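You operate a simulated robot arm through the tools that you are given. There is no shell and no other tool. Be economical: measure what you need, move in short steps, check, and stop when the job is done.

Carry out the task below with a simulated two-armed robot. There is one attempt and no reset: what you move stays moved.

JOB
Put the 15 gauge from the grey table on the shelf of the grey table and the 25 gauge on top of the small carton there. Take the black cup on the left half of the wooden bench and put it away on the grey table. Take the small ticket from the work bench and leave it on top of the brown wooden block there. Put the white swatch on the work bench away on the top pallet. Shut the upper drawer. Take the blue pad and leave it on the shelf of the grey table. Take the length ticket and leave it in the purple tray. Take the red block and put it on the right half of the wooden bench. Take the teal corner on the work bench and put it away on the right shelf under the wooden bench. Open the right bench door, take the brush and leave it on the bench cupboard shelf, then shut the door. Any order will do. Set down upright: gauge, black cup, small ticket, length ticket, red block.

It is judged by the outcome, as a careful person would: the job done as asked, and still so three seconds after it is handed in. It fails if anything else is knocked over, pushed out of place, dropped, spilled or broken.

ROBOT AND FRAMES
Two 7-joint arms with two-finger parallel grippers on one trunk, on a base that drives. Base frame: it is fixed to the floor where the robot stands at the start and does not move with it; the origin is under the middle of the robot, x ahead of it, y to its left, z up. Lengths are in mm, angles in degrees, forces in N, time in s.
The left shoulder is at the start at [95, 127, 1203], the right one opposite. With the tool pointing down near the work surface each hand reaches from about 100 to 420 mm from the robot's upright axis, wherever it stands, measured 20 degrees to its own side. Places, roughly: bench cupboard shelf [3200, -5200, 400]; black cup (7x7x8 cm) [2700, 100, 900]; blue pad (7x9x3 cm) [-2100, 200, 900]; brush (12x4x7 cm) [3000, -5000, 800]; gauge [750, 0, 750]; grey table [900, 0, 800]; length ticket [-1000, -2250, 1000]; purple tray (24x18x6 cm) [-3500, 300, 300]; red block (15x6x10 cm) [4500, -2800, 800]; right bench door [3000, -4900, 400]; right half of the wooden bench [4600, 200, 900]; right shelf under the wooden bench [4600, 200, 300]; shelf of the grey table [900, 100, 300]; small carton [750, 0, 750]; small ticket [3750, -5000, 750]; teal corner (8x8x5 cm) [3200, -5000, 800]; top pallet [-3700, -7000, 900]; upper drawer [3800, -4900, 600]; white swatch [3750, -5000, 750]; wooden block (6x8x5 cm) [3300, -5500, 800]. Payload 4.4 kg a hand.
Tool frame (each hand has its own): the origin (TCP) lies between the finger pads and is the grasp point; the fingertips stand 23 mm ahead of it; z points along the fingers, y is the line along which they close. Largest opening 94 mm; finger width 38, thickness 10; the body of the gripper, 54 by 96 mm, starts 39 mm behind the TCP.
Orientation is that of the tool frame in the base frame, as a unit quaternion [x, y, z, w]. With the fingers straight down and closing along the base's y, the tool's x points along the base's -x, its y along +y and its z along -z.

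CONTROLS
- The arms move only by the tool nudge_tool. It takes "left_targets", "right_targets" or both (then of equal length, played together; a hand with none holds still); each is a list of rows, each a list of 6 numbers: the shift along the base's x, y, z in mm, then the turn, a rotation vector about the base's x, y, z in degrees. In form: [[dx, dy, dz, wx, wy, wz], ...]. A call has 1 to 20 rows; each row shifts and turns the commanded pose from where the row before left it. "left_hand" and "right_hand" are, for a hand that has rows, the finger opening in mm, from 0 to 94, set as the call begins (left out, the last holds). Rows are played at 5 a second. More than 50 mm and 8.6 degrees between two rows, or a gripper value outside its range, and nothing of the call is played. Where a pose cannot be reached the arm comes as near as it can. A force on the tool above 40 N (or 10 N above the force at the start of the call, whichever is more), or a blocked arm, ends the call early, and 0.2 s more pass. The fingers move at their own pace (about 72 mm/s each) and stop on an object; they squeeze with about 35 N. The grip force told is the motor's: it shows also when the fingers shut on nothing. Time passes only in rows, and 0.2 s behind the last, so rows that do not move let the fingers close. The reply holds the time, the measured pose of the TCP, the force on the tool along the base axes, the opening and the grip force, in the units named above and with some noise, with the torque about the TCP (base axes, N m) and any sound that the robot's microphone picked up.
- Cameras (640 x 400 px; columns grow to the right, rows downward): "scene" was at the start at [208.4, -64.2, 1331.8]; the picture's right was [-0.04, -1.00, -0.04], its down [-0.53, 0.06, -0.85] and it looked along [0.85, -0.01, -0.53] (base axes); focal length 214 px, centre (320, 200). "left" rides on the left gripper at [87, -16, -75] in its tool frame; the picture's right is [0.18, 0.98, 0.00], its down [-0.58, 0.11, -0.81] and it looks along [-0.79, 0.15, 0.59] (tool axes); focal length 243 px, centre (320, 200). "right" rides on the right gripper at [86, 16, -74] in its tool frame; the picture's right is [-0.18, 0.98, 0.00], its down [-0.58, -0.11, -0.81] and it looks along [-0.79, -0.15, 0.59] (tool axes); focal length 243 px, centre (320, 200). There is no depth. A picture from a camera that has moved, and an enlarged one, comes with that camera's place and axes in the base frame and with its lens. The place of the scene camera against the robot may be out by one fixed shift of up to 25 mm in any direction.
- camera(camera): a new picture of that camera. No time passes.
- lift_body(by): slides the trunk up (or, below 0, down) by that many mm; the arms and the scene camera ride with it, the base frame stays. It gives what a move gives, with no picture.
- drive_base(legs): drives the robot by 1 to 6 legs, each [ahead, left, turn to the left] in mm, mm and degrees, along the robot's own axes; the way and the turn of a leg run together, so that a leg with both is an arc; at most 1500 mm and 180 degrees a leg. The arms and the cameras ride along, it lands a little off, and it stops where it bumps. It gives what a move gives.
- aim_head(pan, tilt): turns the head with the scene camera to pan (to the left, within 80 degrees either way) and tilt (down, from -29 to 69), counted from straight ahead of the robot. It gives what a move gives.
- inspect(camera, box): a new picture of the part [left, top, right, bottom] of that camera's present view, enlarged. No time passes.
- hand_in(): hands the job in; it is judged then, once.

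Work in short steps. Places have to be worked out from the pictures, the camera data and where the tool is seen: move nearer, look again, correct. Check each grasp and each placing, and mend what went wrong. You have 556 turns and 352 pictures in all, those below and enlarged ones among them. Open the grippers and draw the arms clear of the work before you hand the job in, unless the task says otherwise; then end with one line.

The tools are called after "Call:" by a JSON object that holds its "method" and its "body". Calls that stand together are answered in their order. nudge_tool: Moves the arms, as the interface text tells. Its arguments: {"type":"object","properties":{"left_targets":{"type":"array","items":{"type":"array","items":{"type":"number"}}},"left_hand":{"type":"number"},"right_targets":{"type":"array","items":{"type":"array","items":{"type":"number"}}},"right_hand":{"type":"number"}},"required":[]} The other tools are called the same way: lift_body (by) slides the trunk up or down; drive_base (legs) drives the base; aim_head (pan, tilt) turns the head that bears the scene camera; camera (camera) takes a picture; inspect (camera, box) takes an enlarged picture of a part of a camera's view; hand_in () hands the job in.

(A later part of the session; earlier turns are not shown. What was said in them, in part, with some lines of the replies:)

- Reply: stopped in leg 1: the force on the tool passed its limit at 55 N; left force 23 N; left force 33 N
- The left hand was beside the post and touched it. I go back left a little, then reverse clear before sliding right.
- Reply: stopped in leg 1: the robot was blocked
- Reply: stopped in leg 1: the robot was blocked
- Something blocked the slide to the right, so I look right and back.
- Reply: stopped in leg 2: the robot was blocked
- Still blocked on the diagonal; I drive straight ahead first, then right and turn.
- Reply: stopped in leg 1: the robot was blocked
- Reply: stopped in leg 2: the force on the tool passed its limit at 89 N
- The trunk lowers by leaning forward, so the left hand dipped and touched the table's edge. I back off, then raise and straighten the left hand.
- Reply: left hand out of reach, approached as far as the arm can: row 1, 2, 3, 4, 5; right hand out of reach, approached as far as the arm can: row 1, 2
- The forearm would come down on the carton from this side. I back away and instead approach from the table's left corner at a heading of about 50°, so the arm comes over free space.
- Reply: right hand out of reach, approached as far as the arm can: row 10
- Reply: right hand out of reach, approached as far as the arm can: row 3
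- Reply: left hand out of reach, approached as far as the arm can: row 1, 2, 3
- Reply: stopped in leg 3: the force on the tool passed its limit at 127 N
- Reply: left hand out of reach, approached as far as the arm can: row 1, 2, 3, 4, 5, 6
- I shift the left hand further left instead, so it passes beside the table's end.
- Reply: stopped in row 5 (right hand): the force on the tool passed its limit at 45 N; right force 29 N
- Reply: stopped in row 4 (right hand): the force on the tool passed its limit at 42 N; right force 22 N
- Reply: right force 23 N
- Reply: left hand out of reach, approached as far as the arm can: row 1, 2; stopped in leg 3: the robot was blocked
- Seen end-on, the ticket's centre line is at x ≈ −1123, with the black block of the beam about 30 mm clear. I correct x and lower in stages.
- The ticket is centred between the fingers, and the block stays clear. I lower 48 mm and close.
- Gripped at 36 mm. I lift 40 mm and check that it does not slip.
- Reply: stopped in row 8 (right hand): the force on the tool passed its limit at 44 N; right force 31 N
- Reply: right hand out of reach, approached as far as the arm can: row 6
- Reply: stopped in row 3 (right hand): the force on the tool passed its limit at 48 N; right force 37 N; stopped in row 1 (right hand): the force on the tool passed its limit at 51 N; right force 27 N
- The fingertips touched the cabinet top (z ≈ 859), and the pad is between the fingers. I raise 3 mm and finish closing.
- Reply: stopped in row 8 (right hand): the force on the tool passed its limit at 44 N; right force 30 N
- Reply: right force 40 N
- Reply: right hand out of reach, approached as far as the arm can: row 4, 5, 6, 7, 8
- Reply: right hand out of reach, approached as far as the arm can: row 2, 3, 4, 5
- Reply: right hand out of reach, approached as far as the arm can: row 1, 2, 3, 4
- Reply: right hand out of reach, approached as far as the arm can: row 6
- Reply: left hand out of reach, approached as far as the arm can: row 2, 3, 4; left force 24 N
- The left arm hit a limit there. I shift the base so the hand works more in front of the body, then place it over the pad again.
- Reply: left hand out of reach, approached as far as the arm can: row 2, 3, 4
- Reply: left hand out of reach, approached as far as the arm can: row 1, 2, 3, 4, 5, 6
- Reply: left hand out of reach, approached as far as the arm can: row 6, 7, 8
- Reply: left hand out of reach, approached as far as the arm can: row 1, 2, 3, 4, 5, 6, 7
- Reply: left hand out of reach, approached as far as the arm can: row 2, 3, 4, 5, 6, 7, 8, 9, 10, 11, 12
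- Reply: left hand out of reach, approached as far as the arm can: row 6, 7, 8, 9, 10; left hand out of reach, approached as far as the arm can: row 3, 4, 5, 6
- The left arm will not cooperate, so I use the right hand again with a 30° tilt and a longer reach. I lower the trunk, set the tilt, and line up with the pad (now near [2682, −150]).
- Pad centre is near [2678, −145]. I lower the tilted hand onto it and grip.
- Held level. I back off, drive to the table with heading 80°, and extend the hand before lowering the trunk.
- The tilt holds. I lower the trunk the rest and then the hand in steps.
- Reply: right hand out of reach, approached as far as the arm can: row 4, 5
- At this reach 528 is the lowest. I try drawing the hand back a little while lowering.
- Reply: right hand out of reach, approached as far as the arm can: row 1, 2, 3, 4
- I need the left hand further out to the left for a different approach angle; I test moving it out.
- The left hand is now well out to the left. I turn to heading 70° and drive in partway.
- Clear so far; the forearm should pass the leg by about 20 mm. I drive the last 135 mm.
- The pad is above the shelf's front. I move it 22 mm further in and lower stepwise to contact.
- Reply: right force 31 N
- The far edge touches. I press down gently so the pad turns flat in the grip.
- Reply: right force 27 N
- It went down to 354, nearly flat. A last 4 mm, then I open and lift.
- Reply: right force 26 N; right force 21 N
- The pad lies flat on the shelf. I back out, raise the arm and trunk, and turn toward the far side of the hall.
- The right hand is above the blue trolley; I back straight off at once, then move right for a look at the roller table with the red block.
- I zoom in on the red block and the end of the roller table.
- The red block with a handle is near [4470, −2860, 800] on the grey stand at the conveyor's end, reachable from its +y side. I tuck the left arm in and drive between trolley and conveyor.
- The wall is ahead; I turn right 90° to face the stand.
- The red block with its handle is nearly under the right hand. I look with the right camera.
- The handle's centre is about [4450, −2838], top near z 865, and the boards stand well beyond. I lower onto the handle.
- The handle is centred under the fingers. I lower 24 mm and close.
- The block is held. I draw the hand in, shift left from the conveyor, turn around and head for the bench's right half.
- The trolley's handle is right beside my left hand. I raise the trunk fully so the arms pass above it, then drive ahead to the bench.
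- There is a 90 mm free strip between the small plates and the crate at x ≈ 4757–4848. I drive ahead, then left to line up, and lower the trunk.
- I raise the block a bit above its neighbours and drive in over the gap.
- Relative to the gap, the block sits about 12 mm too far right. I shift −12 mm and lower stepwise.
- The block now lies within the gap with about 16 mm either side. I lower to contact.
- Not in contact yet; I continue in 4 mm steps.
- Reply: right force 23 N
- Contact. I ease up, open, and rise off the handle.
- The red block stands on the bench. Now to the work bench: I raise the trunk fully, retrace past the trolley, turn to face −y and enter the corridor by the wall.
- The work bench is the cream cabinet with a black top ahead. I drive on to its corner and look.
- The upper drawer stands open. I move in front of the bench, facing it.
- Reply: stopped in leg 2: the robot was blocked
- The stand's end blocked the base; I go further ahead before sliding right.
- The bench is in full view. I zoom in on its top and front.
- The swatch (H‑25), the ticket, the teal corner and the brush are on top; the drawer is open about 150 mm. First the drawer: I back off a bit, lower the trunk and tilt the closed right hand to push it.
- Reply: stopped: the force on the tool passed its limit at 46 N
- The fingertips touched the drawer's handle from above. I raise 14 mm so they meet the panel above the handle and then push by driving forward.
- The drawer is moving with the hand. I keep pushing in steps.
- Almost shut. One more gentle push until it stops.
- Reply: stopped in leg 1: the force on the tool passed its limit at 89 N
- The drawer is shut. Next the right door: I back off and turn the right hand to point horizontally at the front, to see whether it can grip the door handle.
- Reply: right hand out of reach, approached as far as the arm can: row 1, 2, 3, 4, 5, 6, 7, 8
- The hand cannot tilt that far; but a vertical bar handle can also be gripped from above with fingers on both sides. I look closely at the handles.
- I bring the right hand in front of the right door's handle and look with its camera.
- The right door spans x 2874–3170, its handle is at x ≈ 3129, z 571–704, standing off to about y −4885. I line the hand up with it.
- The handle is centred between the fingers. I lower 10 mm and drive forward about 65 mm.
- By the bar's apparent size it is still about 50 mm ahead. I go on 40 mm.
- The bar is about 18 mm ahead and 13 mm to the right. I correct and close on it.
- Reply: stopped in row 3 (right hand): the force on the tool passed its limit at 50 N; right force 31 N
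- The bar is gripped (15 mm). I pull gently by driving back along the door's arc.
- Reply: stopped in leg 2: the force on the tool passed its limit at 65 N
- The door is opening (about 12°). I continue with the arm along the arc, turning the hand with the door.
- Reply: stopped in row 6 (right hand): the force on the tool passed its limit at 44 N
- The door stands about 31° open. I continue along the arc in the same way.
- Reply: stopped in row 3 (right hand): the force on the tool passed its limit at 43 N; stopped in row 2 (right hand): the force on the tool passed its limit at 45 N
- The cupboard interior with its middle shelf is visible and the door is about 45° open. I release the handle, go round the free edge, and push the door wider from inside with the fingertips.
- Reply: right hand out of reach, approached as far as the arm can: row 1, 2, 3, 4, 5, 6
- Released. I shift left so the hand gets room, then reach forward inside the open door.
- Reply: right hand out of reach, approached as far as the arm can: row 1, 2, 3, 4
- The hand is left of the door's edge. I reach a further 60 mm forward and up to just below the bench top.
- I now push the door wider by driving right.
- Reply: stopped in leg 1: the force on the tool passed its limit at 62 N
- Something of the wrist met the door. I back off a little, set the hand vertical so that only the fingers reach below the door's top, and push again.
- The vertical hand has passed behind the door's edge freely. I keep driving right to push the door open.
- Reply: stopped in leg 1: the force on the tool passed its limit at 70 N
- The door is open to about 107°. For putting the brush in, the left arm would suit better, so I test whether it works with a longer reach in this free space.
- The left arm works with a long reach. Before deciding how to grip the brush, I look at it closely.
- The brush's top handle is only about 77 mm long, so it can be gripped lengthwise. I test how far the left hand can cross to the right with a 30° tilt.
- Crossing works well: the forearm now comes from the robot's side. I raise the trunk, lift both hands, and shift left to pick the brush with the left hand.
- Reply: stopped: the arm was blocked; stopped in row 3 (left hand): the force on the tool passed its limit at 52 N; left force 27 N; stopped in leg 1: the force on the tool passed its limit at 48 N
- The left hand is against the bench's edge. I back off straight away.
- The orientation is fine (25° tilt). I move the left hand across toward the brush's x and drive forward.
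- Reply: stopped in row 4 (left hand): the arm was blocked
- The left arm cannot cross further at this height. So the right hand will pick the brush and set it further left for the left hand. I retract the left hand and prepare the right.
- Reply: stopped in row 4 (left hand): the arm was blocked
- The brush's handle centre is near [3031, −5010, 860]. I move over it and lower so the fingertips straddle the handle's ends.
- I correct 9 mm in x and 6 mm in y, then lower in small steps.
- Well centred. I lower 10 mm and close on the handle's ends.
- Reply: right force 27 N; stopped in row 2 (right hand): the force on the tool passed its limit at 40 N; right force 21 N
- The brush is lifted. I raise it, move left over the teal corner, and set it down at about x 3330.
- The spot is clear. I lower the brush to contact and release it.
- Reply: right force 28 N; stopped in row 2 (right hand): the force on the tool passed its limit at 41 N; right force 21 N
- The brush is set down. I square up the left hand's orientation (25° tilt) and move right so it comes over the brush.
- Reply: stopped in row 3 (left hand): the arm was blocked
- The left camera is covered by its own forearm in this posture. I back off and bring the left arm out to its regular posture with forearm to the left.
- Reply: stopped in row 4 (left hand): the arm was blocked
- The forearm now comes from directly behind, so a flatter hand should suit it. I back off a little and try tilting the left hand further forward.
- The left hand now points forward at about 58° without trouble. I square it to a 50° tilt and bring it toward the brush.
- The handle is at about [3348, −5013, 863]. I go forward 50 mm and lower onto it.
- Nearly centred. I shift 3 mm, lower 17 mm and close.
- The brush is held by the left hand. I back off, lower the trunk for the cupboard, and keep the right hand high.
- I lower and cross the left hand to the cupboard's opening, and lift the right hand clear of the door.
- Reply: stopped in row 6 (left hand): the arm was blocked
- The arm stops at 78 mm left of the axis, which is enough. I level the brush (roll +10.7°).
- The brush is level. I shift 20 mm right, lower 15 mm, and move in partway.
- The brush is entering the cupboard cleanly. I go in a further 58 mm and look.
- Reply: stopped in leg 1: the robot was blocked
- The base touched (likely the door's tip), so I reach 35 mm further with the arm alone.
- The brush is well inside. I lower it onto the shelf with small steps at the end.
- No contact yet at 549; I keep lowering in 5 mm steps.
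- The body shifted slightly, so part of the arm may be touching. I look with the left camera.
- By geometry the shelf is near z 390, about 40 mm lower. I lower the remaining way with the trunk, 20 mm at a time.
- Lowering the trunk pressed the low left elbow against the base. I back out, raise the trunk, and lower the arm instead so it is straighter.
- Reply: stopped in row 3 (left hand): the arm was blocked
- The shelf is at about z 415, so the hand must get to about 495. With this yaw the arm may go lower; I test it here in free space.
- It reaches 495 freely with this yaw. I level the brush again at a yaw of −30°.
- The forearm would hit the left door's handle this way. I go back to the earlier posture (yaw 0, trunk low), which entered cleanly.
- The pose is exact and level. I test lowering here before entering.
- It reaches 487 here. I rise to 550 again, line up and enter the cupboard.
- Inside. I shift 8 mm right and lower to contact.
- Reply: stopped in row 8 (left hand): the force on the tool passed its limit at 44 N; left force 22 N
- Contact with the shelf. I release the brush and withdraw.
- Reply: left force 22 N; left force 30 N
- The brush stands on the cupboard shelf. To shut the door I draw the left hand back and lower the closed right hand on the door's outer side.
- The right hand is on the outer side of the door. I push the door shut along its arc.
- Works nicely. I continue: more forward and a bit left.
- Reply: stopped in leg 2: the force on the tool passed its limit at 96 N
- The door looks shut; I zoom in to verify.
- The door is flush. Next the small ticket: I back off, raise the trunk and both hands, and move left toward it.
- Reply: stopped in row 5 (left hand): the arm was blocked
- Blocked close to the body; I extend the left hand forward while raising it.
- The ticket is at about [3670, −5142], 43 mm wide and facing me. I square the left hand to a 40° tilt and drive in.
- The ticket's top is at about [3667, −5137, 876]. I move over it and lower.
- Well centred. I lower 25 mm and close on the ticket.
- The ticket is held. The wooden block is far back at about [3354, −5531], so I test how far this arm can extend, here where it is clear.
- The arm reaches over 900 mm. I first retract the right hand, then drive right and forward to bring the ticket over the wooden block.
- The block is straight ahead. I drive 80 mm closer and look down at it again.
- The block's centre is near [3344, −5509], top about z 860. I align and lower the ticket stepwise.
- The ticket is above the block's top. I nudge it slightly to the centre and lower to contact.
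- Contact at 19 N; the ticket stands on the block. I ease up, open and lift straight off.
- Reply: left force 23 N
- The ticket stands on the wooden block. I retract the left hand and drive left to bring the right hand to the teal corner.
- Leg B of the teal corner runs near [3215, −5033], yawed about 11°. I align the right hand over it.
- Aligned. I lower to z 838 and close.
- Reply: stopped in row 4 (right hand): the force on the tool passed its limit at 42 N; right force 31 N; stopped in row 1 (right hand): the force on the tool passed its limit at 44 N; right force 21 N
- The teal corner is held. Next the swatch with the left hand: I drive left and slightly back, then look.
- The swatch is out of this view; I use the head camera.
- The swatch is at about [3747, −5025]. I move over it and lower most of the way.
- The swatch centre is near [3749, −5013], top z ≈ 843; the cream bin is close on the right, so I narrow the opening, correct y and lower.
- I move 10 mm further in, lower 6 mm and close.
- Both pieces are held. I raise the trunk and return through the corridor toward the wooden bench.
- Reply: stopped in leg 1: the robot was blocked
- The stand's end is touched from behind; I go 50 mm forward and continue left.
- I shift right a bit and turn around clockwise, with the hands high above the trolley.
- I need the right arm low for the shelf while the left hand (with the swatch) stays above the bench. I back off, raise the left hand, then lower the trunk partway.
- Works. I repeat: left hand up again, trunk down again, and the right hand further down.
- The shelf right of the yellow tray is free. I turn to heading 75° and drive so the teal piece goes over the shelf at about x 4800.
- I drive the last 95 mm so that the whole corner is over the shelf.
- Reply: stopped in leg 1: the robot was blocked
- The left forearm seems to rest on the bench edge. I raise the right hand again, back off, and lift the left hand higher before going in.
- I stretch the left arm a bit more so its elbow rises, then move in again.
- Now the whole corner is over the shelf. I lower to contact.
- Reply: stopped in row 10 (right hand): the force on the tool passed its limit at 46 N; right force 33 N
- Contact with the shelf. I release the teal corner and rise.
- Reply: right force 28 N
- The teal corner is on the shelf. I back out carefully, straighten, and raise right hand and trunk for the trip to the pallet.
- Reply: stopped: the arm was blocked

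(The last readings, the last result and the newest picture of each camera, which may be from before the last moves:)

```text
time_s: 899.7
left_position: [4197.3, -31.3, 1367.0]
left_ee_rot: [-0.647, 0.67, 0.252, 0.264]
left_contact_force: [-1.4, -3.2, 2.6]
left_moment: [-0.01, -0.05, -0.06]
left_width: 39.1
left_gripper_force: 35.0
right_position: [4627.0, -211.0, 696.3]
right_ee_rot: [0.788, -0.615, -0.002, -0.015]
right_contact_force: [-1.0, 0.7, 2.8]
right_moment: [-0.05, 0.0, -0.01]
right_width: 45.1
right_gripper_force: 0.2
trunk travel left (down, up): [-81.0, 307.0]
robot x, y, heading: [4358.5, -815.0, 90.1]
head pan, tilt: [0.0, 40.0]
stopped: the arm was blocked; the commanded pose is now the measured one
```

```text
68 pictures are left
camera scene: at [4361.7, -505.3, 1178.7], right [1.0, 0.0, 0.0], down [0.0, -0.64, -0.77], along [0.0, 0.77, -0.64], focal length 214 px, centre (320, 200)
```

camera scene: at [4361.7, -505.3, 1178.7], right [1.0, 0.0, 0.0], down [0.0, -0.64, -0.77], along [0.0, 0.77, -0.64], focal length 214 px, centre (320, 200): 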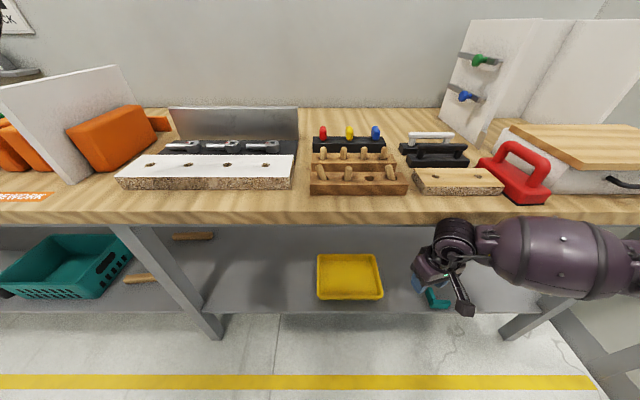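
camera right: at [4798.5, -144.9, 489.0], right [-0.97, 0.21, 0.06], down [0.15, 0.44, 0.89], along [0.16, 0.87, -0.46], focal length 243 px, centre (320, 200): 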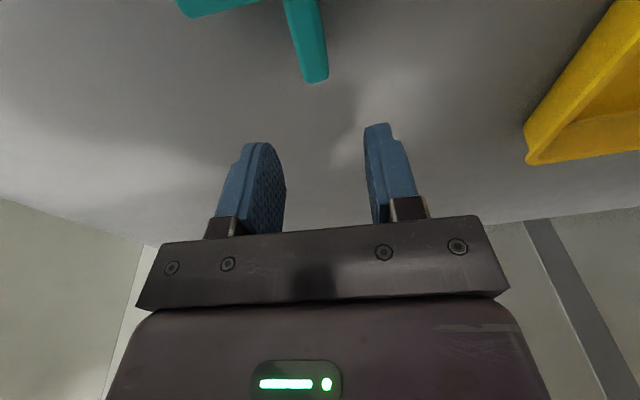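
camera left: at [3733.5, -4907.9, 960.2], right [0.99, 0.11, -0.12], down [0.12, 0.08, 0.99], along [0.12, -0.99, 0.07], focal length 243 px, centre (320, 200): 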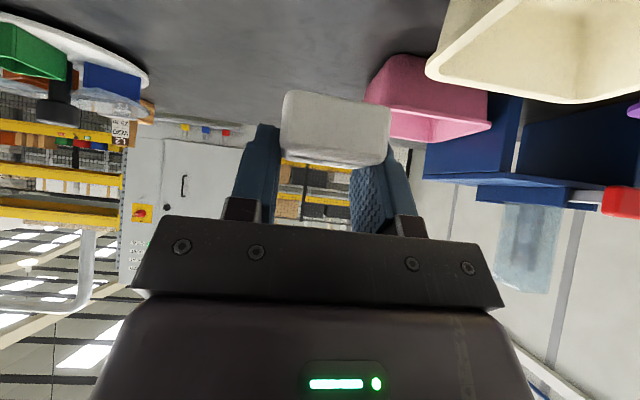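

The right forearm came up against the bench's front edge. I lower a little, back off, and slide right to free space.

Call:
{"method": "lift_body", "body": {"by": -35}}

Call:
{"method": "drive_base", "body": {"legs": [[-95, 0, 0], [0, -440, 0], [-350, 0, 0]]}}

Call:
{"method": "lift_body", "body": {"by": 230}}

Call:
{"method": "camera", "body": {"camera": "scene"}}

```text
time_s: 900.5
left_position: [4200.4, -10.3, 1305.8]
left_ee_rot: [-0.651, 0.673, 0.243, 0.252]
left_contact_force: [-0.8, -0.1, 0.3]
left_moment: [0.02, -0.01, 0.01]
left_width: 38.9
left_gripper_force: 35.0
right_position: [4627.6, -207.8, 642.4]
right_ee_rot: [0.788, -0.616, 0.006, -0.005]
right_contact_force: [0.4, 0.2, 0.0]
right_moment: [-0.01, 0.01, 0.01]
right_width: 45.1
right_gripper_force: 0.1
trunk travel left (down, up): [-46.0, 342.0]
robot x, y, heading: [4358.2, -811.8, 90.2]
head pan, tilt: [0.0, 40.0]
```

```text
time_s: 907.4
left_position: [4636.3, -451.9, 1302.7]
left_ee_rot: [-0.652, 0.673, 0.242, 0.251]
left_contact_force: [-0.4, -0.7, -0.2]
left_moment: [-0.01, -0.02, 0.0]
left_width: 38.8
left_gripper_force: 35.0
right_position: [5066.1, -650.5, 640.0]
right_ee_rot: [0.789, -0.614, 0.006, -0.004]
right_contact_force: [-0.1, 0.5, -0.2]
right_moment: [-0.01, -0.03, -0.03]
right_width: 44.9
right_gripper_force: 0.2
trunk travel left (down, up): [-46.0, 342.0]
robot x, y, heading: [4797.8, -1255.7, 90.2]
head pan, tilt: [0.0, 40.0]
```

```text
time_s: 909.9
left_position: [4636.6, -449.2, 1531.7]
left_ee_rot: [-0.653, 0.673, 0.242, 0.25]
left_contact_force: [-0.5, -0.3, -0.7]
left_moment: [0.04, -0.02, 0.02]
left_width: 38.9
left_gripper_force: 35.3
right_position: [5065.4, -649.4, 870.1]
right_ee_rot: [0.79, -0.614, 0.007, -0.004]
right_contact_force: [-0.6, -0.8, 0.4]
right_moment: [0.03, 0.02, 0.0]
right_width: 45.1
right_gripper_force: 0.0
trunk travel left (down, up): [-276.0, 112.0]
robot x, y, heading: [4802.3, -1255.4, 90.2]
head pan, tilt: [0.0, 40.0]
```

```text
67 pictures are left
camera scene: at [4802.3, -1104.0, 1391.6], right [1.0, 0.01, 0.0], down [0.0, -0.64, -0.77], along [0.0, 0.77, -0.64], focal length 214 px, centre (320, 200)
```

scene: 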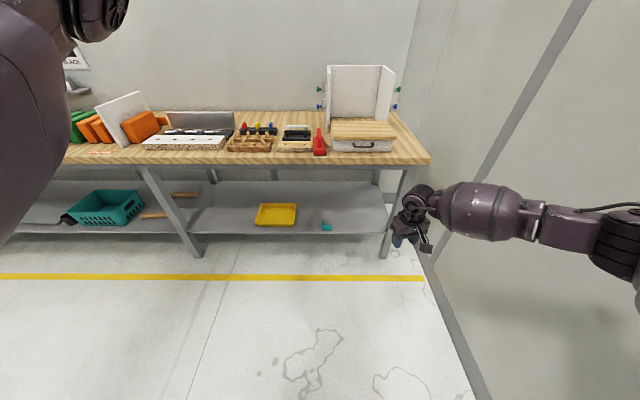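

The swatch is still held. The way to the pallet leads west past the tape cabinet. I raise the right hand, lower the left a bit, turn to face west, and start driving.

Call:
{"method": "nudge_tool", "body": {"left_targets": [[0, -10, -40, 0, 0, 0], [0, -10, -40, 0, 0, 0], [0, -10, -40, 0, 0, 0], [0, -10, -40, 0, 0, 0], [0, -10, -40, 0, 0, 0], [0, -10, -40, 0, 0, 0]], "right_targets": [[-10, 0, 35, 0, 0, 0], [-10, 0, 35, 0, 0, 0], [-10, 0, 35, 0, 0, 0], [-10, 0, 35, 0, 0, 0], [0, 0, 35, 0, 0, 0], [0, 0, 35, 0, 0, 0]]}}

Call:
{"method": "lift_body", "body": {"by": 105}}

Call:
{"method": "drive_base", "body": {"legs": [[0, 0, 90], [0, -370, 0], [1400, 0, 0], [1400, 0, 0], [1300, 0, 0]]}}

Call:
{"method": "aim_head", "body": {"pan": 0, "tilt": 20}}

Call:
{"method": "camera", "body": {"camera": "scene"}}

```text
time_s: 911.2
left_position: [4635.7, -511.2, 1291.8]
left_ee_rot: [-0.653, 0.672, 0.242, 0.251]
left_contact_force: [-0.6, 0.5, -1.6]
left_moment: [0.01, 0.03, -0.04]
left_width: 39.0
left_gripper_force: 34.8
right_position: [5024.5, -647.9, 1081.2]
right_ee_rot: [0.789, -0.614, 0.007, -0.003]
right_contact_force: [-0.5, -0.3, 0.6]
right_moment: [0.0, -0.01, 0.0]
right_width: 45.0
right_gripper_force: 0.1
trunk travel left (down, up): [-276.0, 112.0]
robot x, y, heading: [4797.4, -1254.1, 90.2]
head pan, tilt: [0.0, 40.0]
```

```text
time_s: 912.6
left_position: [4636.1, -511.8, 1397.0]
left_ee_rot: [-0.653, 0.673, 0.242, 0.25]
left_contact_force: [-0.5, 0.2, 0.0]
left_moment: [0.01, 0.01, -0.01]
left_width: 39.0
left_gripper_force: 35.0
right_position: [5025.2, -650.9, 1185.4]
right_ee_rot: [0.79, -0.614, 0.007, -0.004]
right_contact_force: [0.7, -0.1, 0.6]
right_moment: [0.02, -0.01, 0.01]
right_width: 45.1
right_gripper_force: 0.0
trunk travel left (down, up): [-381.0, 7.0]
robot x, y, heading: [4797.0, -1251.6, 90.6]
head pan, tilt: [0.0, 40.0]
```

```text
time_s: 915.1
left_position: [4149.8, -856.8, 1397.3]
left_ee_rot: [0.863, -0.365, -0.32, -0.138]
left_contact_force: [-0.4, -0.6, -0.1]
left_moment: [0.0, -0.03, -0.06]
left_width: 39.1
left_gripper_force: 35.2
right_position: [4518.7, -673.4, 1185.9]
right_ee_rot: [0.967, -0.256, 0.006, -0.007]
right_contact_force: [-0.2, -1.0, 0.0]
right_moment: [0.03, -0.06, 0.03]
right_width: 44.9
right_gripper_force: 0.2
trunk travel left (down, up): [-381.0, 7.0]
robot x, y, heading: [4801.1, -1255.2, 136.3]
head pan, tilt: [0.0, 40.0]
stopped in leg 1: the robot was blocked; the commanded pose is now the measured one
```

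```text
time_s: 916.0
left_position: [4153.2, -854.8, 1398.3]
left_ee_rot: [0.863, -0.365, -0.32, -0.136]
left_contact_force: [-0.4, 0.4, -0.5]
left_moment: [0.02, -0.02, 0.0]
left_width: 38.9
left_gripper_force: 35.1
right_position: [4520.9, -670.8, 1186.3]
right_ee_rot: [0.966, -0.257, 0.005, -0.007]
right_contact_force: [-0.6, 0.0, 0.6]
right_moment: [0.02, 0.01, 0.01]
right_width: 44.9
right_gripper_force: 0.1
trunk travel left (down, up): [-381.0, 7.0]
robot x, y, heading: [4797.5, -1253.7, 136.3]
head pan, tilt: [0.0, 20.0]
```

```text
66 pictures are left
camera scene: at [4694.7, -1160.9, 1530.1], right [0.69, 0.72, 0.0], down [0.25, -0.24, -0.94], along [-0.68, 0.65, -0.34], focal length 214 px, centre (320, 200)
```

scene: 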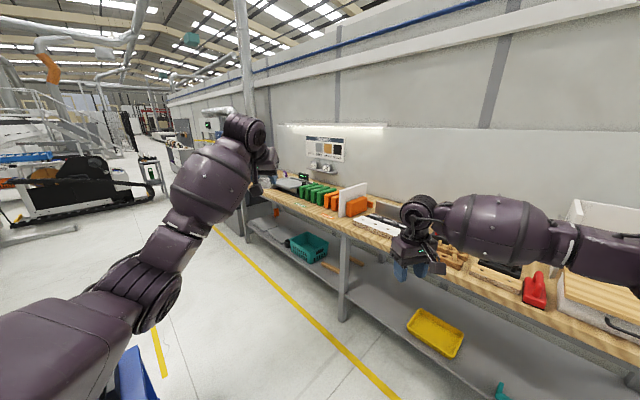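

A base corner met the trolley. I slide away from it, finish the turn, and then head west along the bench.

Call:
{"method": "drive_base", "body": {"legs": [[0, -290, 0], [0, 0, 44]]}}

Call:
{"method": "drive_base", "body": {"legs": [[150, -180, 0], [1400, 0, 0], [1500, 0, 0], [1250, 0, 0]]}}

Call:
{"method": "camera", "body": {"camera": "scene"}}

```text
time_s: 921.2
left_position: [4259.8, -1205.1, 1398.4]
left_ee_rot: [0.937, -0.014, -0.349, -0.006]
left_contact_force: [-0.1, -0.9, 0.0]
left_moment: [0.0, -0.04, -0.01]
left_width: 39.0
left_gripper_force: 34.6
right_position: [4396.5, -817.9, 1186.4]
right_ee_rot: [0.992, 0.123, 0.003, -0.008]
right_contact_force: [-1.0, 0.0, -0.1]
right_moment: [0.0, -0.02, -0.03]
right_width: 45.1
right_gripper_force: 0.1
trunk travel left (down, up): [-381.0, 7.0]
robot x, y, heading: [5002.3, -1043.9, -179.7]
head pan, tilt: [0.0, 20.0]
```

```text
time_s: 942.9
left_position: [-47.6, -1130.6, 1397.9]
left_ee_rot: [0.937, 0.002, -0.349, 0.0]
left_contact_force: [-0.3, 1.2, -0.5]
left_moment: [0.01, 0.03, 0.02]
left_width: 38.7
left_gripper_force: 35.2
right_position: [75.2, -737.5, 1184.8]
right_ee_rot: [0.99, 0.142, 0.003, -0.007]
right_contact_force: [-0.6, 0.1, -0.1]
right_moment: [0.01, -0.06, 0.02]
right_width: 44.8
right_gripper_force: 0.0
trunk travel left (down, up): [-381.0, 7.0]
robot x, y, heading: [688.7, -941.1, -177.6]
head pan, tilt: [0.0, 20.0]
```

```text
65 pictures are left
camera scene: at [542.7, -958.4, 1530.2], right [-0.04, 1.0, 0.0], down [0.34, 0.01, -0.94], along [-0.94, -0.04, -0.34], focal length 214 px, centre (320, 200)
```

scene: 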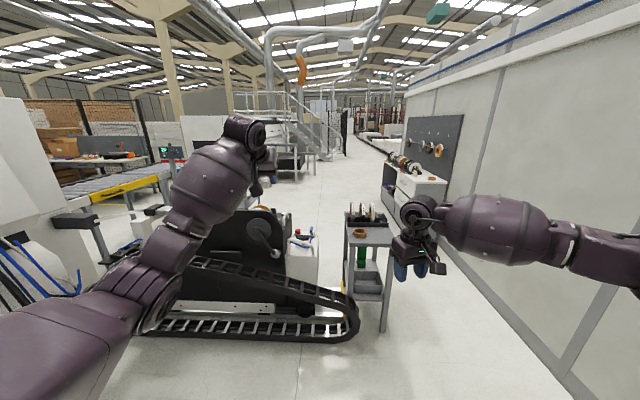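

I go on to x ≈ 20, slide right to the corridor and continue west past the tape cabinet.

Call:
{"method": "drive_base", "body": {"legs": [[660, 0, -2.4], [0, -790, 0], [1400, 0, 0], [1100, 120, 0], [1200, 150, 0]]}}

Call:
{"method": "aim_head", "body": {"pan": 30, "tilt": 15}}

Call:
{"method": "camera", "body": {"camera": "scene"}}

```text
time_s: 971.3
left_position: [-4436.8, -610.1, 1398.8]
left_ee_rot: [0.937, -0.018, -0.349, -0.008]
left_contact_force: [0.0, -0.6, -0.2]
left_moment: [0.01, 0.01, -0.02]
left_width: 38.9
left_gripper_force: 35.0
right_position: [-4295.2, -222.6, 1185.9]
right_ee_rot: [0.993, 0.121, 0.002, -0.007]
right_contact_force: [-0.1, -0.4, 0.1]
right_moment: [-0.01, 0.02, 0.01]
right_width: 44.9
right_gripper_force: 0.1
trunk travel left (down, up): [-381.0, 7.0]
robot x, y, heading: [-3689.6, -453.9, 179.9]
head pan, tilt: [0.0, 20.0]
```

```text
time_s: 972.3
left_position: [-4436.6, -610.5, 1398.6]
left_ee_rot: [0.937, -0.018, -0.348, -0.008]
left_contact_force: [-0.5, 0.0, 0.1]
left_moment: [-0.02, 0.02, 0.0]
left_width: 38.8
left_gripper_force: 34.7
right_position: [-4295.6, -223.1, 1186.4]
right_ee_rot: [0.993, 0.12, 0.003, -0.008]
right_contact_force: [-0.5, -0.4, -0.1]
right_moment: [0.0, -0.02, 0.01]
right_width: 45.2
right_gripper_force: 0.1
trunk travel left (down, up): [-381.0, 7.0]
robot x, y, heading: [-3695.1, -456.2, 179.7]
head pan, tilt: [30.0, 15.0]
```

```text
64 pictures are left
camera scene: at [-3826.5, -511.2, 1538.3], right [-0.5, 0.87, 0.0], down [0.22, 0.13, -0.97], along [-0.84, -0.48, -0.26], focal length 214 px, centre (320, 200)
```

scene: 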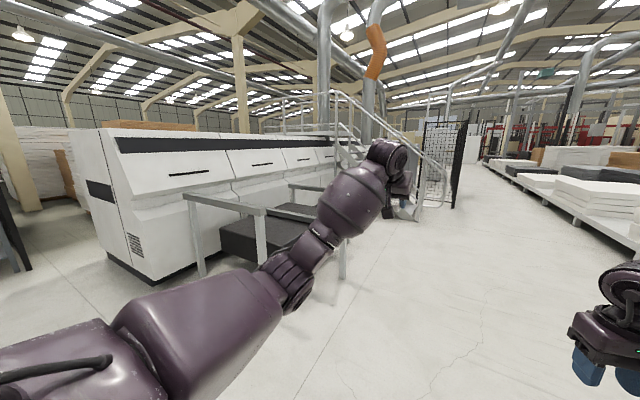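

The way south past the white machine's end looks open. I turn left to face −y and look.

Call:
{"method": "drive_base", "body": {"legs": [[0, 0, 90]]}}

Call:
{"method": "aim_head", "body": {"pan": -5, "tilt": 12}}

Call:
{"method": "camera", "body": {"camera": "scene"}}

```text
time_s: 976.4
left_position: [-3556.8, -1203.8, 1398.5]
left_ee_rot: [0.685, 0.64, -0.255, 0.238]
left_contact_force: [0.1, 0.2, -0.3]
left_moment: [-0.02, -0.01, 0.02]
left_width: 38.9
left_gripper_force: 35.5
right_position: [-3941.2, -1051.2, 1184.9]
right_ee_rot: [0.629, 0.778, -0.004, -0.008]
right_contact_force: [-0.3, -0.1, 0.3]
right_moment: [0.0, -0.02, 0.01]
right_width: 45.0
right_gripper_force: 0.0
trunk travel left (down, up): [-381.0, 7.0]
robot x, y, heading: [-3690.7, -451.0, -91.8]
head pan, tilt: [30.0, 15.0]
```

```text
time_s: 977.4
left_position: [-3558.9, -1201.2, 1398.6]
left_ee_rot: [0.685, 0.64, -0.255, 0.238]
left_contact_force: [0.1, 0.7, 0.6]
left_moment: [0.0, 0.04, -0.01]
left_width: 39.0
left_gripper_force: 35.3
right_position: [-3940.9, -1050.6, 1186.1]
right_ee_rot: [0.629, 0.777, -0.004, -0.007]
right_contact_force: [-0.1, -0.8, -0.4]
right_moment: [0.01, -0.03, 0.0]
right_width: 45.0
right_gripper_force: 0.1
trunk travel left (down, up): [-381.0, 7.0]
robot x, y, heading: [-3692.8, -453.8, -91.8]
head pan, tilt: [-5.0, 12.0]
```

```text
63 pictures are left
camera scene: at [-3700.7, -614.8, 1543.2], right [-0.99, 0.12, 0.0], down [0.02, 0.21, -0.98], along [-0.11, -0.97, -0.21], focal length 214 px, centre (320, 200)
```

scene: 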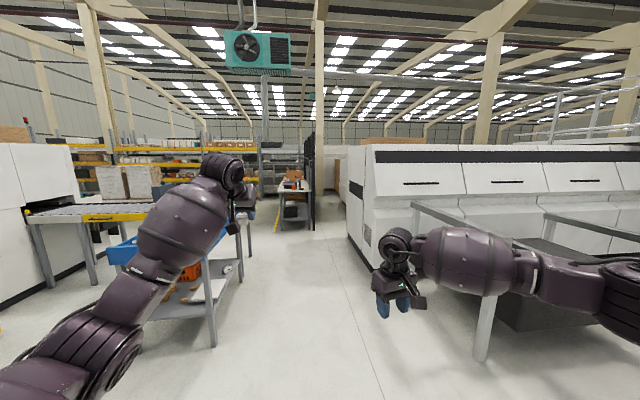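

I zoom into the aisle's far end to find the pallets.

Call:
{"method": "inspect", "body": {"camera": "scene", "box": [230, 120, 400, 260]}}

```text
2.86 times, centred on (315, 190) of scene
camera zoom: at [-3700.7, -614.8, 1543.2], right [-0.99, 0.12, 0.0], down [0.02, 0.21, -0.98], along [-0.11, -0.97, -0.21], focal length 613 px, centre (334, 229)
```

zoom: 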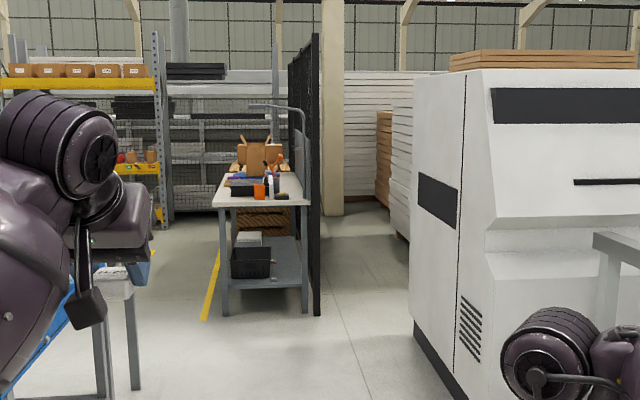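

The pallets stand behind the packing table, around [−3690, −7100]. I drive down the aisle, pass left of the table, and look again.

Call:
{"method": "drive_base", "body": {"legs": [[1500, 0, 1.8], [1500, 0, 0], [500, 0, 0], [0, 700, 0]]}}

Call:
{"method": "camera", "body": {"camera": "scene"}}

```text
time_s: 997.8
left_position: [-3075.6, -4646.6, 1397.8]
left_ee_rot: [0.662, 0.663, -0.246, 0.246]
left_contact_force: [-0.3, 0.9, 0.5]
left_moment: [-0.01, 0.04, -0.03]
left_width: 39.0
left_gripper_force: 35.1
right_position: [-3466.4, -4521.7, 1186.6]
right_ee_rot: [0.6, 0.8, -0.004, -0.006]
right_contact_force: [-0.6, 0.7, -0.2]
right_moment: [0.05, 0.03, 0.01]
right_width: 45.0
right_gripper_force: 0.1
trunk travel left (down, up): [-381.0, 7.0]
robot x, y, heading: [-3261.9, -3910.9, -88.2]
head pan, tilt: [-5.0, 12.0]
stopped in leg 4: the robot was blocked; the commanded pose is now the measured one
```

```text
61 pictures are left
camera scene: at [-3259.6, -4071.0, 1543.2], right [-1.0, 0.05, 0.0], down [0.01, 0.21, -0.98], along [-0.05, -0.98, -0.21], focal length 214 px, centre (320, 200)
```

scene: 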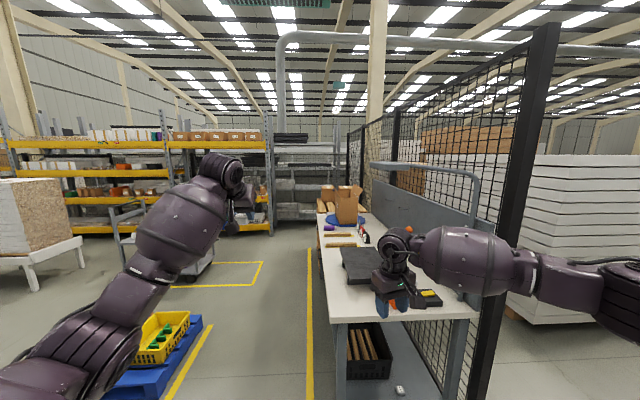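

The base touched something on the left. I go further ahead, then try left again before the table.

Call:
{"method": "drive_base", "body": {"legs": [[0, -30, -1.8], [450, 0, 0], [0, 330, 0]]}}

Call:
{"method": "camera", "body": {"camera": "scene"}}

```text
time_s: 1004.1
left_position: [-2800.1, -5102.2, 1398.1]
left_ee_rot: [0.672, 0.654, -0.25, 0.243]
left_contact_force: [0.1, -0.2, -0.6]
left_moment: [0.02, 0.0, 0.02]
left_width: 39.0
left_gripper_force: 35.2
right_position: [-3189.2, -4964.3, 1186.2]
right_ee_rot: [0.613, 0.79, -0.005, -0.006]
right_contact_force: [0.6, -0.1, 0.5]
right_moment: [0.01, 0.0, -0.01]
right_width: 45.2
right_gripper_force: 0.1
trunk travel left (down, up): [-381.0, 7.0]
robot x, y, heading: [-2963.5, -4353.6, -89.6]
head pan, tilt: [-5.0, 12.0]
```

```text
60 pictures are left
camera scene: at [-2967.0, -4519.7, 1543.2], right [-1.0, 0.08, 0.0], down [0.02, 0.21, -0.98], along [-0.08, -0.97, -0.21], focal length 214 px, centre (320, 200)
```

scene: 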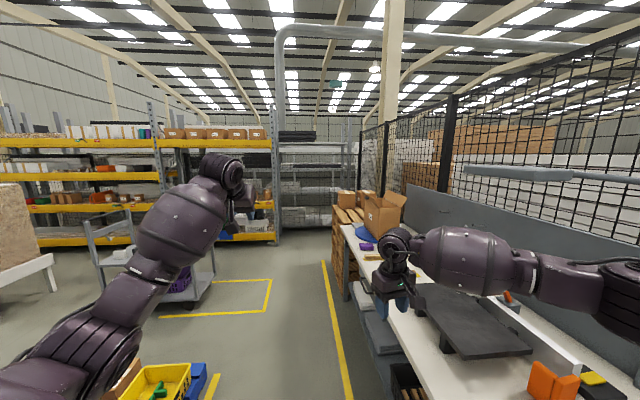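

I drive on along the yellow line beside the table toward the pallet stack.

Call:
{"method": "drive_base", "body": {"legs": [[1400, 0, 0], [400, 30, 0]]}}

Call:
{"method": "aim_head", "body": {"pan": -40, "tilt": 25}}

Call:
{"method": "camera", "body": {"camera": "scene"}}

```text
time_s: 1013.3
left_position: [-2762.9, -6927.2, 1398.0]
left_ee_rot: [0.672, 0.653, -0.25, 0.243]
left_contact_force: [0.1, -0.5, -0.5]
left_moment: [0.03, 0.0, -0.02]
left_width: 38.9
left_gripper_force: 34.6
right_position: [-3152.6, -6788.0, 1185.8]
right_ee_rot: [0.613, 0.79, -0.004, -0.006]
right_contact_force: [0.4, -0.1, 0.2]
right_moment: [0.05, -0.05, 0.03]
right_width: 45.1
right_gripper_force: 0.1
trunk travel left (down, up): [-381.0, 7.0]
robot x, y, heading: [-2927.2, -6186.8, -89.7]
head pan, tilt: [-5.0, 12.0]
```

```text
time_s: 1014.3
left_position: [-2764.2, -6926.1, 1398.2]
left_ee_rot: [0.673, 0.652, -0.251, 0.243]
left_contact_force: [0.5, 0.0, -0.3]
left_moment: [0.02, 0.0, 0.02]
left_width: 39.0
left_gripper_force: 34.5
right_position: [-3153.2, -6789.1, 1186.5]
right_ee_rot: [0.613, 0.79, -0.004, -0.007]
right_contact_force: [1.4, 0.2, -0.2]
right_moment: [-0.03, 0.0, 0.03]
right_width: 45.1
right_gripper_force: 0.2
trunk travel left (down, up): [-381.0, 7.0]
robot x, y, heading: [-2931.5, -6185.9, -89.7]
head pan, tilt: [-40.0, 25.0]
```

```text
59 pictures are left
camera scene: at [-2981.6, -6321.9, 1522.1], right [-0.77, 0.64, 0.0], down [0.27, 0.33, -0.91], along [-0.58, -0.7, -0.42], focal length 214 px, centre (320, 200)
```

scene: 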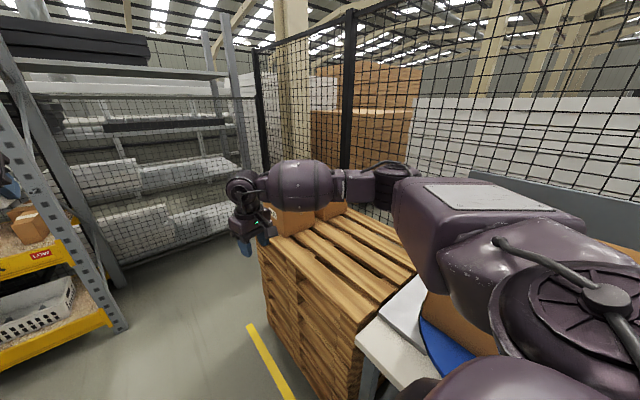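

The pallet stack is beside me. I move a bit left and ahead to be level with it, then turn right to face it.

Call:
{"method": "drive_base", "body": {"legs": [[0, 230, 0], [420, 0, 0], [0, 0, -90]]}}

Call:
{"method": "aim_head", "body": {"pan": 5, "tilt": 35}}

Call:
{"method": "camera", "body": {"camera": "scene"}}

```text
time_s: 1023.0
left_position: [-3432.5, -6788.8, 1397.5]
left_ee_rot: [0.937, -0.004, -0.35, -0.002]
left_contact_force: [-0.2, 0.8, -1.0]
left_moment: [0.0, -0.01, 0.02]
left_width: 38.7
left_gripper_force: 35.1
right_position: [-3303.0, -6397.9, 1185.4]
right_ee_rot: [0.991, 0.136, 0.001, -0.007]
right_contact_force: [1.2, 0.3, 0.8]
right_moment: [-0.01, 0.0, 0.08]
right_width: 45.0
right_gripper_force: 0.1
trunk travel left (down, up): [-381.0, 7.0]
robot x, y, heading: [-2695.3, -6609.7, -178.4]
head pan, tilt: [-40.0, 25.0]
```

```text
time_s: 1024.1
left_position: [-3433.8, -6789.6, 1398.4]
left_ee_rot: [0.937, -0.003, -0.35, -0.002]
left_contact_force: [0.0, 0.5, -1.1]
left_moment: [0.02, 0.01, 0.0]
left_width: 39.0
left_gripper_force: 35.2
right_position: [-3302.7, -6397.8, 1186.4]
right_ee_rot: [0.991, 0.136, 0.002, -0.007]
right_contact_force: [0.2, 0.3, -1.5]
right_moment: [0.0, 0.02, 0.0]
right_width: 45.1
right_gripper_force: 0.0
trunk travel left (down, up): [-381.0, 7.0]
robot x, y, heading: [-2697.2, -6612.8, -178.6]
head pan, tilt: [5.0, 35.0]
```

```text
58 pictures are left
camera scene: at [-2834.4, -6632.6, 1506.4], right [-0.11, 0.99, 0.0], down [0.57, 0.06, -0.82], along [-0.81, -0.09, -0.57], focal length 214 px, centre (320, 200)
```

scene: 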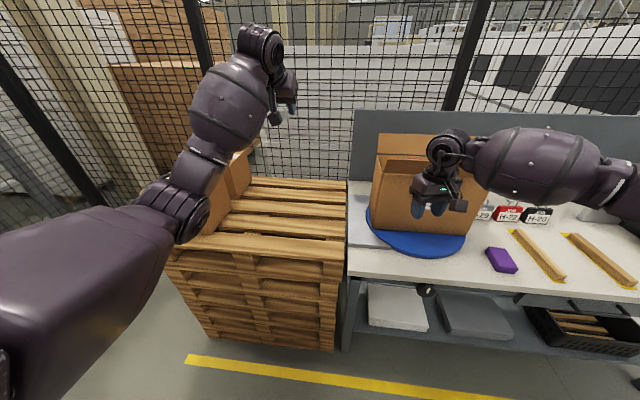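

The left hand is right above the first slat of the top pallet. I pull the right hand back from the table, then lower the trunk.

Call:
{"method": "nudge_tool", "body": {"right_targets": [[30, -5, 20, 0, 0, 0], [30, -5, 20, 0, 0, 0], [30, -5, 20, 0, 0, 0], [20, -5, 20, 0, 0, 0]]}}

Call:
{"method": "drive_base", "body": {"legs": [[0, 60, -1.5]]}}

Call:
{"method": "lift_body", "body": {"by": -230}}

Call:
{"method": "camera", "body": {"camera": "scene"}}

Call:
{"method": "camera", "body": {"camera": "left"}}

```text
time_s: 1025.1
left_position: [-3432.7, -6789.8, 1398.5]
left_ee_rot: [0.937, -0.003, -0.349, -0.003]
left_contact_force: [0.2, -0.9, -0.4]
left_moment: [0.02, 0.0, 0.03]
left_width: 39.0
left_gripper_force: 35.3
right_position: [-3191.6, -6419.3, 1265.7]
right_ee_rot: [0.991, 0.136, 0.001, -0.007]
right_contact_force: [-0.3, 1.3, -0.6]
right_moment: [-0.02, -0.03, -0.01]
right_width: 44.9
right_gripper_force: 0.1
trunk travel left (down, up): [-381.0, 7.0]
robot x, y, heading: [-2692.4, -6610.1, -178.2]
head pan, tilt: [5.0, 35.0]
```

```text
time_s: 1026.3
left_position: [-3437.2, -6829.4, 1398.9]
left_ee_rot: [0.937, -0.017, -0.349, -0.008]
left_contact_force: [0.4, 0.4, 0.3]
left_moment: [-0.02, -0.04, -0.01]
left_width: 39.2
left_gripper_force: 35.1
right_position: [-3186.3, -6465.6, 1264.6]
right_ee_rot: [0.993, 0.122, 0.002, -0.007]
right_contact_force: [0.3, -0.6, 0.2]
right_moment: [-0.01, -0.04, -0.03]
right_width: 44.8
right_gripper_force: 0.0
trunk travel left (down, up): [-381.0, 7.0]
robot x, y, heading: [-2694.7, -6672.7, 180.0]
head pan, tilt: [5.0, 35.0]
```

```text
time_s: 1028.7
left_position: [-3435.8, -6829.8, 1170.6]
left_ee_rot: [0.937, -0.016, -0.35, -0.007]
left_contact_force: [-0.2, 0.1, -0.4]
left_moment: [-0.01, 0.01, -0.02]
left_width: 39.1
left_gripper_force: 34.8
right_position: [-3186.8, -6465.3, 1037.4]
right_ee_rot: [0.993, 0.122, 0.0, -0.007]
right_contact_force: [0.3, 0.1, 0.4]
right_moment: [0.0, -0.02, -0.01]
right_width: 45.2
right_gripper_force: 0.0
trunk travel left (down, up): [-151.0, 237.0]
robot x, y, heading: [-2691.1, -6669.7, 180.2]
head pan, tilt: [5.0, 35.0]
```

```text
57 pictures are left
camera scene: at [-2952.2, -6689.0, 1263.0], right [-0.09, 1.0, 0.0], down [0.57, 0.05, -0.82], along [-0.82, -0.07, -0.57], focal length 214 px, centre (320, 200)
```

scene: 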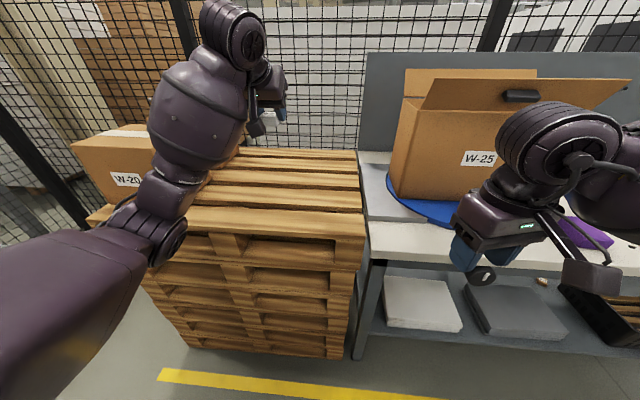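

```text
56 pictures are left
camera left: at [-3321.2, -6818.5, 1169.9], right [0.1, -0.99, -0.12], down [0.09, -0.11, 0.99], along [-0.99, -0.11, 0.07], focal length 243 px, centre (320, 200)
```

left: 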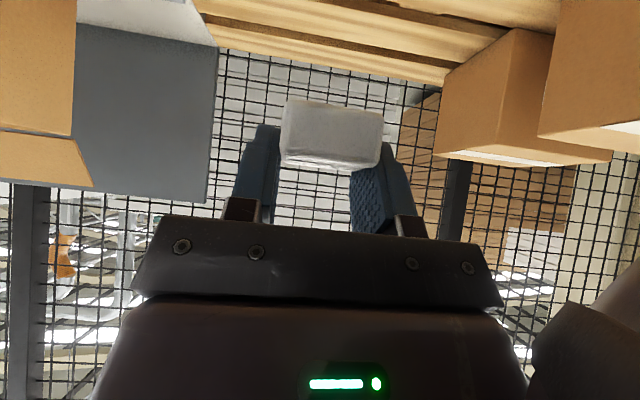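

I lower the trunk a bit more and then the left hand toward the slat.

Call:
{"method": "lift_body", "body": {"by": -80}}

Call:
{"method": "nudge_tool", "body": {"left_targets": [[-4, 0, -38, 0, 0, 0], [-4, 0, -38, 0, 0, 0], [-4, 0, -38, 0, 0, 0], [0, 0, -38, 0, 0, 0], [0, 0, -30, 0, 0, 0]]}}

Call:
{"method": "camera", "body": {"camera": "left"}}

Call:
{"method": "camera", "body": {"camera": "scene"}}

```text
time_s: 1029.9
left_position: [-3434.7, -6830.4, 1091.4]
left_ee_rot: [0.936, -0.016, -0.351, -0.008]
left_contact_force: [0.5, -0.7, 0.6]
left_moment: [0.01, -0.03, -0.03]
left_width: 38.9
left_gripper_force: 35.3
right_position: [-3192.0, -6464.1, 938.2]
right_ee_rot: [0.992, 0.12, 0.03, -0.003]
right_contact_force: [0.2, -0.4, 0.6]
right_moment: [-0.03, 0.01, -0.02]
right_width: 45.0
right_gripper_force: 0.0
trunk travel left (down, up): [-71.0, 317.0]
robot x, y, heading: [-2694.0, -6673.2, 180.1]
head pan, tilt: [5.0, 35.0]
```

```text
time_s: 1031.1
left_position: [-3448.6, -6830.1, 908.5]
left_ee_rot: [0.937, -0.016, -0.349, -0.007]
left_contact_force: [-0.3, -0.2, -0.9]
left_moment: [0.02, -0.01, -0.01]
left_width: 38.9
left_gripper_force: 34.9
right_position: [-3194.1, -6464.8, 936.1]
right_ee_rot: [0.992, 0.12, 0.033, -0.003]
right_contact_force: [0.1, -0.1, -0.3]
right_moment: [-0.02, -0.03, -0.01]
right_width: 45.0
right_gripper_force: 0.1
trunk travel left (down, up): [-71.0, 317.0]
robot x, y, heading: [-2691.6, -6670.3, 179.8]
head pan, tilt: [5.0, 35.0]
```

```text
55 pictures are left
camera left: at [-3333.6, -6819.8, 907.5], right [0.1, -0.99, -0.12], down [0.08, -0.11, 0.99], along [-0.99, -0.11, 0.07], focal length 243 px, centre (320, 200)
```

left: 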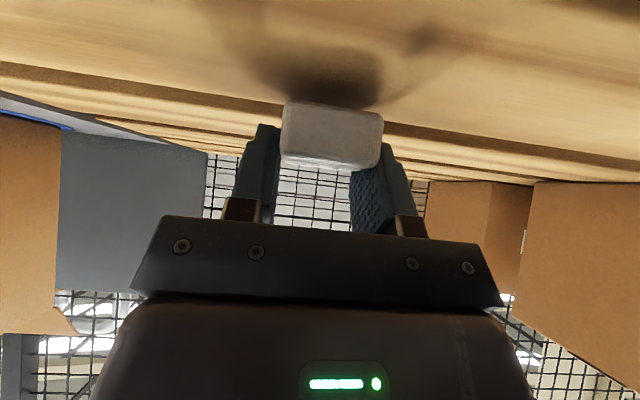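

```text
54 pictures are left
camera scene: at [-3033.5, -6689.1, 1163.1], right [-0.09, 1.0, 0.0], down [0.57, 0.05, -0.82], along [-0.82, -0.07, -0.57], focal length 214 px, centre (320, 200)
```

scene: 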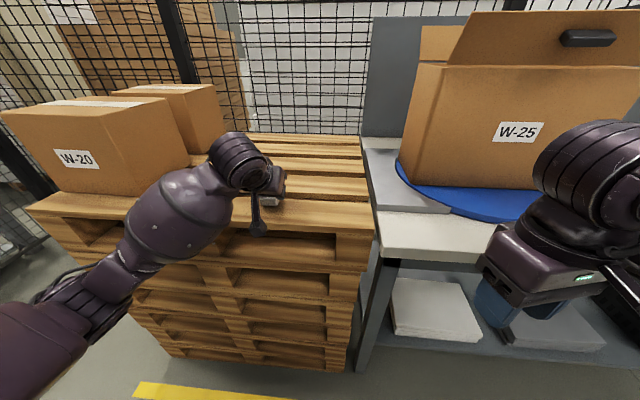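

The swatch hovers over the first slat. I lower it to contact.

Call:
{"method": "nudge_tool", "body": {"left_targets": [[-4, 0, -10, 0, 0, 0], [0, 0, -5, 0, 0, 0], [0, 0, -5, 0, 0, 0], [0, 0, -5, 0, 0, 0], [0, 0, -5, 0, 0, 0], [0, 0, -5, 0, 0, 0], [0, 0, -5, 0, 0, 0], [0, 0, -5, 0, 0, 0]]}}

Call:
{"method": "camera", "body": {"camera": "left"}}

```text
time_s: 1032.0
left_position: [-3452.8, -6828.5, 896.7]
left_ee_rot: [0.932, -0.017, -0.361, -0.01]
left_contact_force: [3.5, -0.5, 27.2]
left_moment: [-0.28, -0.6, -0.12]
left_width: 38.8
left_gripper_force: 34.9
right_position: [-3189.6, -6464.8, 937.7]
right_ee_rot: [0.992, 0.12, 0.031, -0.003]
right_contact_force: [-1.0, 0.6, 0.6]
right_moment: [-0.01, 0.02, 0.0]
right_width: 44.9
right_gripper_force: 0.0
trunk travel left (down, up): [-71.0, 317.0]
robot x, y, heading: [-2695.2, -6672.8, -179.8]
head pan, tilt: [5.0, 35.0]
stopped in row 4 (left hand): the force on the tool passed its limit at 44 N (the readings are from after the stop); the commanded pose is now the measured one
```

```text
53 pictures are left
camera left: at [-3338.3, -6818.4, 894.6], right [0.1, -0.99, -0.13], down [0.11, -0.12, 0.99], along [-0.99, -0.11, 0.1], focal length 243 px, centre (320, 200)
```

left: 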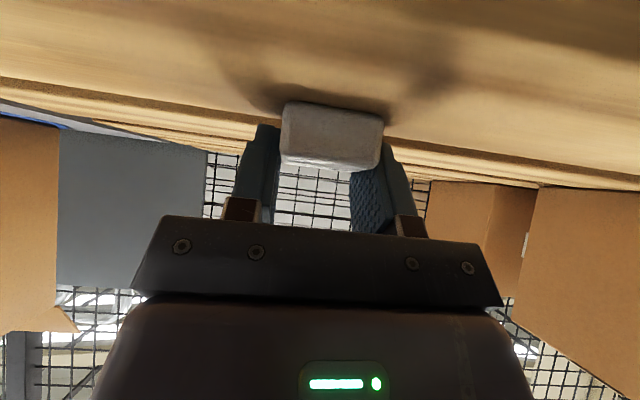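

Contact: the swatch rests on the slat. I ease up, open, and lift away.

Call:
{"method": "nudge_tool", "body": {"left_targets": [[0, 0, 2, 0, 0, 0], [0, 0, 0, 0, 0, 0]]}}

Call:
{"method": "nudge_tool", "body": {"left_targets": [[0, 0, 0, 0, 0, 0], [0, 0, 0, 0, 0, 0]], "left_hand": 80}}

Call:
{"method": "nudge_tool", "body": {"left_targets": [[0, 0, 12, 0, 0, 0], [0, 0, 25, 0, 0, 0], [0, 0, 35, 0, 0, 0], [15, 0, 35, 0, 0, 0]]}}

Call:
{"method": "drive_base", "body": {"legs": [[-150, 0, 0]]}}

Call:
{"method": "camera", "body": {"camera": "left"}}

Call:
{"method": "camera", "body": {"camera": "scene"}}

```text
time_s: 1032.6
left_position: [-3451.8, -6828.3, 897.9]
left_ee_rot: [0.933, -0.016, -0.36, -0.008]
left_contact_force: [1.3, 0.1, 35.9]
left_moment: [-0.46, -0.31, -0.2]
left_width: 38.8
left_gripper_force: 35.1
right_position: [-3192.0, -6464.1, 938.3]
right_ee_rot: [0.992, 0.12, 0.03, -0.004]
right_contact_force: [-0.4, -0.5, 0.3]
right_moment: [-0.01, -0.01, -0.01]
right_width: 45.0
right_gripper_force: 0.0
trunk travel left (down, up): [-71.0, 317.0]
robot x, y, heading: [-2693.5, -6668.9, 180.2]
head pan, tilt: [5.0, 35.0]
```

```text
time_s: 1033.0
left_position: [-3453.3, -6819.5, 896.7]
left_ee_rot: [0.932, -0.024, -0.362, -0.016]
left_contact_force: [9.7, 17.0, 21.4]
left_moment: [-0.33, -0.17, 0.25]
left_width: 72.0
left_gripper_force: 0.1
right_position: [-3190.1, -6461.4, 936.2]
right_ee_rot: [0.992, 0.119, 0.031, -0.002]
right_contact_force: [-0.2, 0.0, -0.4]
right_moment: [0.02, 0.01, 0.02]
right_width: 45.0
right_gripper_force: 0.1
trunk travel left (down, up): [-71.0, 317.0]
robot x, y, heading: [-2691.2, -6665.0, 180.1]
head pan, tilt: [5.0, 35.0]
stopped in row 2 (left hand): the force on the tool passed its limit at 60 N (the readings are from after the stop); the commanded pose is now the measured one
```

```text
time_s: 1034.0
left_position: [-3440.4, -6824.3, 1000.7]
left_ee_rot: [0.933, -0.02, -0.359, -0.013]
left_contact_force: [0.4, 0.2, 0.5]
left_moment: [-0.02, -0.03, -0.03]
left_width: 80.0
left_gripper_force: 0.1
right_position: [-3192.3, -6463.3, 937.5]
right_ee_rot: [0.992, 0.119, 0.033, -0.003]
right_contact_force: [-0.3, -0.1, 0.3]
right_moment: [-0.02, 0.01, -0.03]
right_width: 45.0
right_gripper_force: 0.0
trunk travel left (down, up): [-71.0, 317.0]
robot x, y, heading: [-2694.0, -6671.2, 179.9]
head pan, tilt: [5.0, 35.0]
```

```text
time_s: 1035.4
left_position: [-3292.7, -6825.0, 1000.5]
left_ee_rot: [0.933, -0.021, -0.358, -0.013]
left_contact_force: [0.3, -0.2, 0.0]
left_moment: [0.02, 0.02, -0.02]
left_width: 79.9
left_gripper_force: 0.0
right_position: [-3043.6, -6463.3, 937.3]
right_ee_rot: [0.992, 0.118, 0.033, -0.003]
right_contact_force: [-0.2, -0.3, 0.3]
right_moment: [-0.05, 0.01, 0.02]
right_width: 44.9
right_gripper_force: 0.1
trunk travel left (down, up): [-71.0, 317.0]
robot x, y, heading: [-2545.2, -6673.4, 179.8]
head pan, tilt: [5.0, 35.0]
```

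```text
52 pictures are left
camera left: at [-3178.9, -6814.0, 998.1], right [0.09, -0.99, -0.13], down [0.1, -0.12, 0.99], along [-0.99, -0.1, 0.09], focal length 243 px, centre (320, 200)
```

left: 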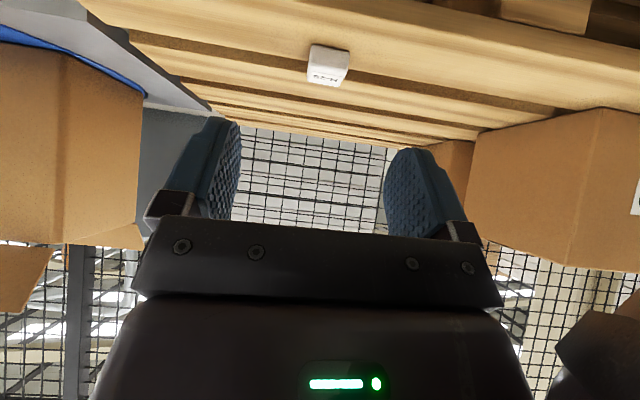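

```text
51 pictures are left
camera scene: at [-2885.4, -6687.9, 1163.4], right [-0.08, 1.0, 0.0], down [0.57, 0.05, -0.82], along [-0.82, -0.07, -0.57], focal length 214 px, centre (320, 200)
```

scene: 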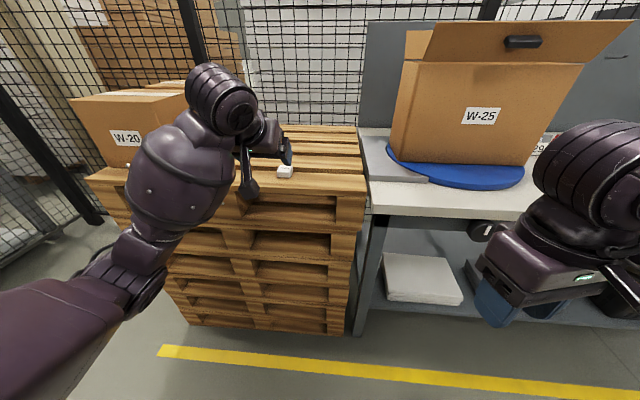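

The swatch lies on the top pallet, every job is done, and both grippers are open and clear. I hand the job in.

Call:
{"method": "hand_in", "body": {}}

```text
The job is handed in.
```

All eleven tasks are done and the job is handed in. The base bumped the blue trolley once near the end; I did not check whether the trolley moved.
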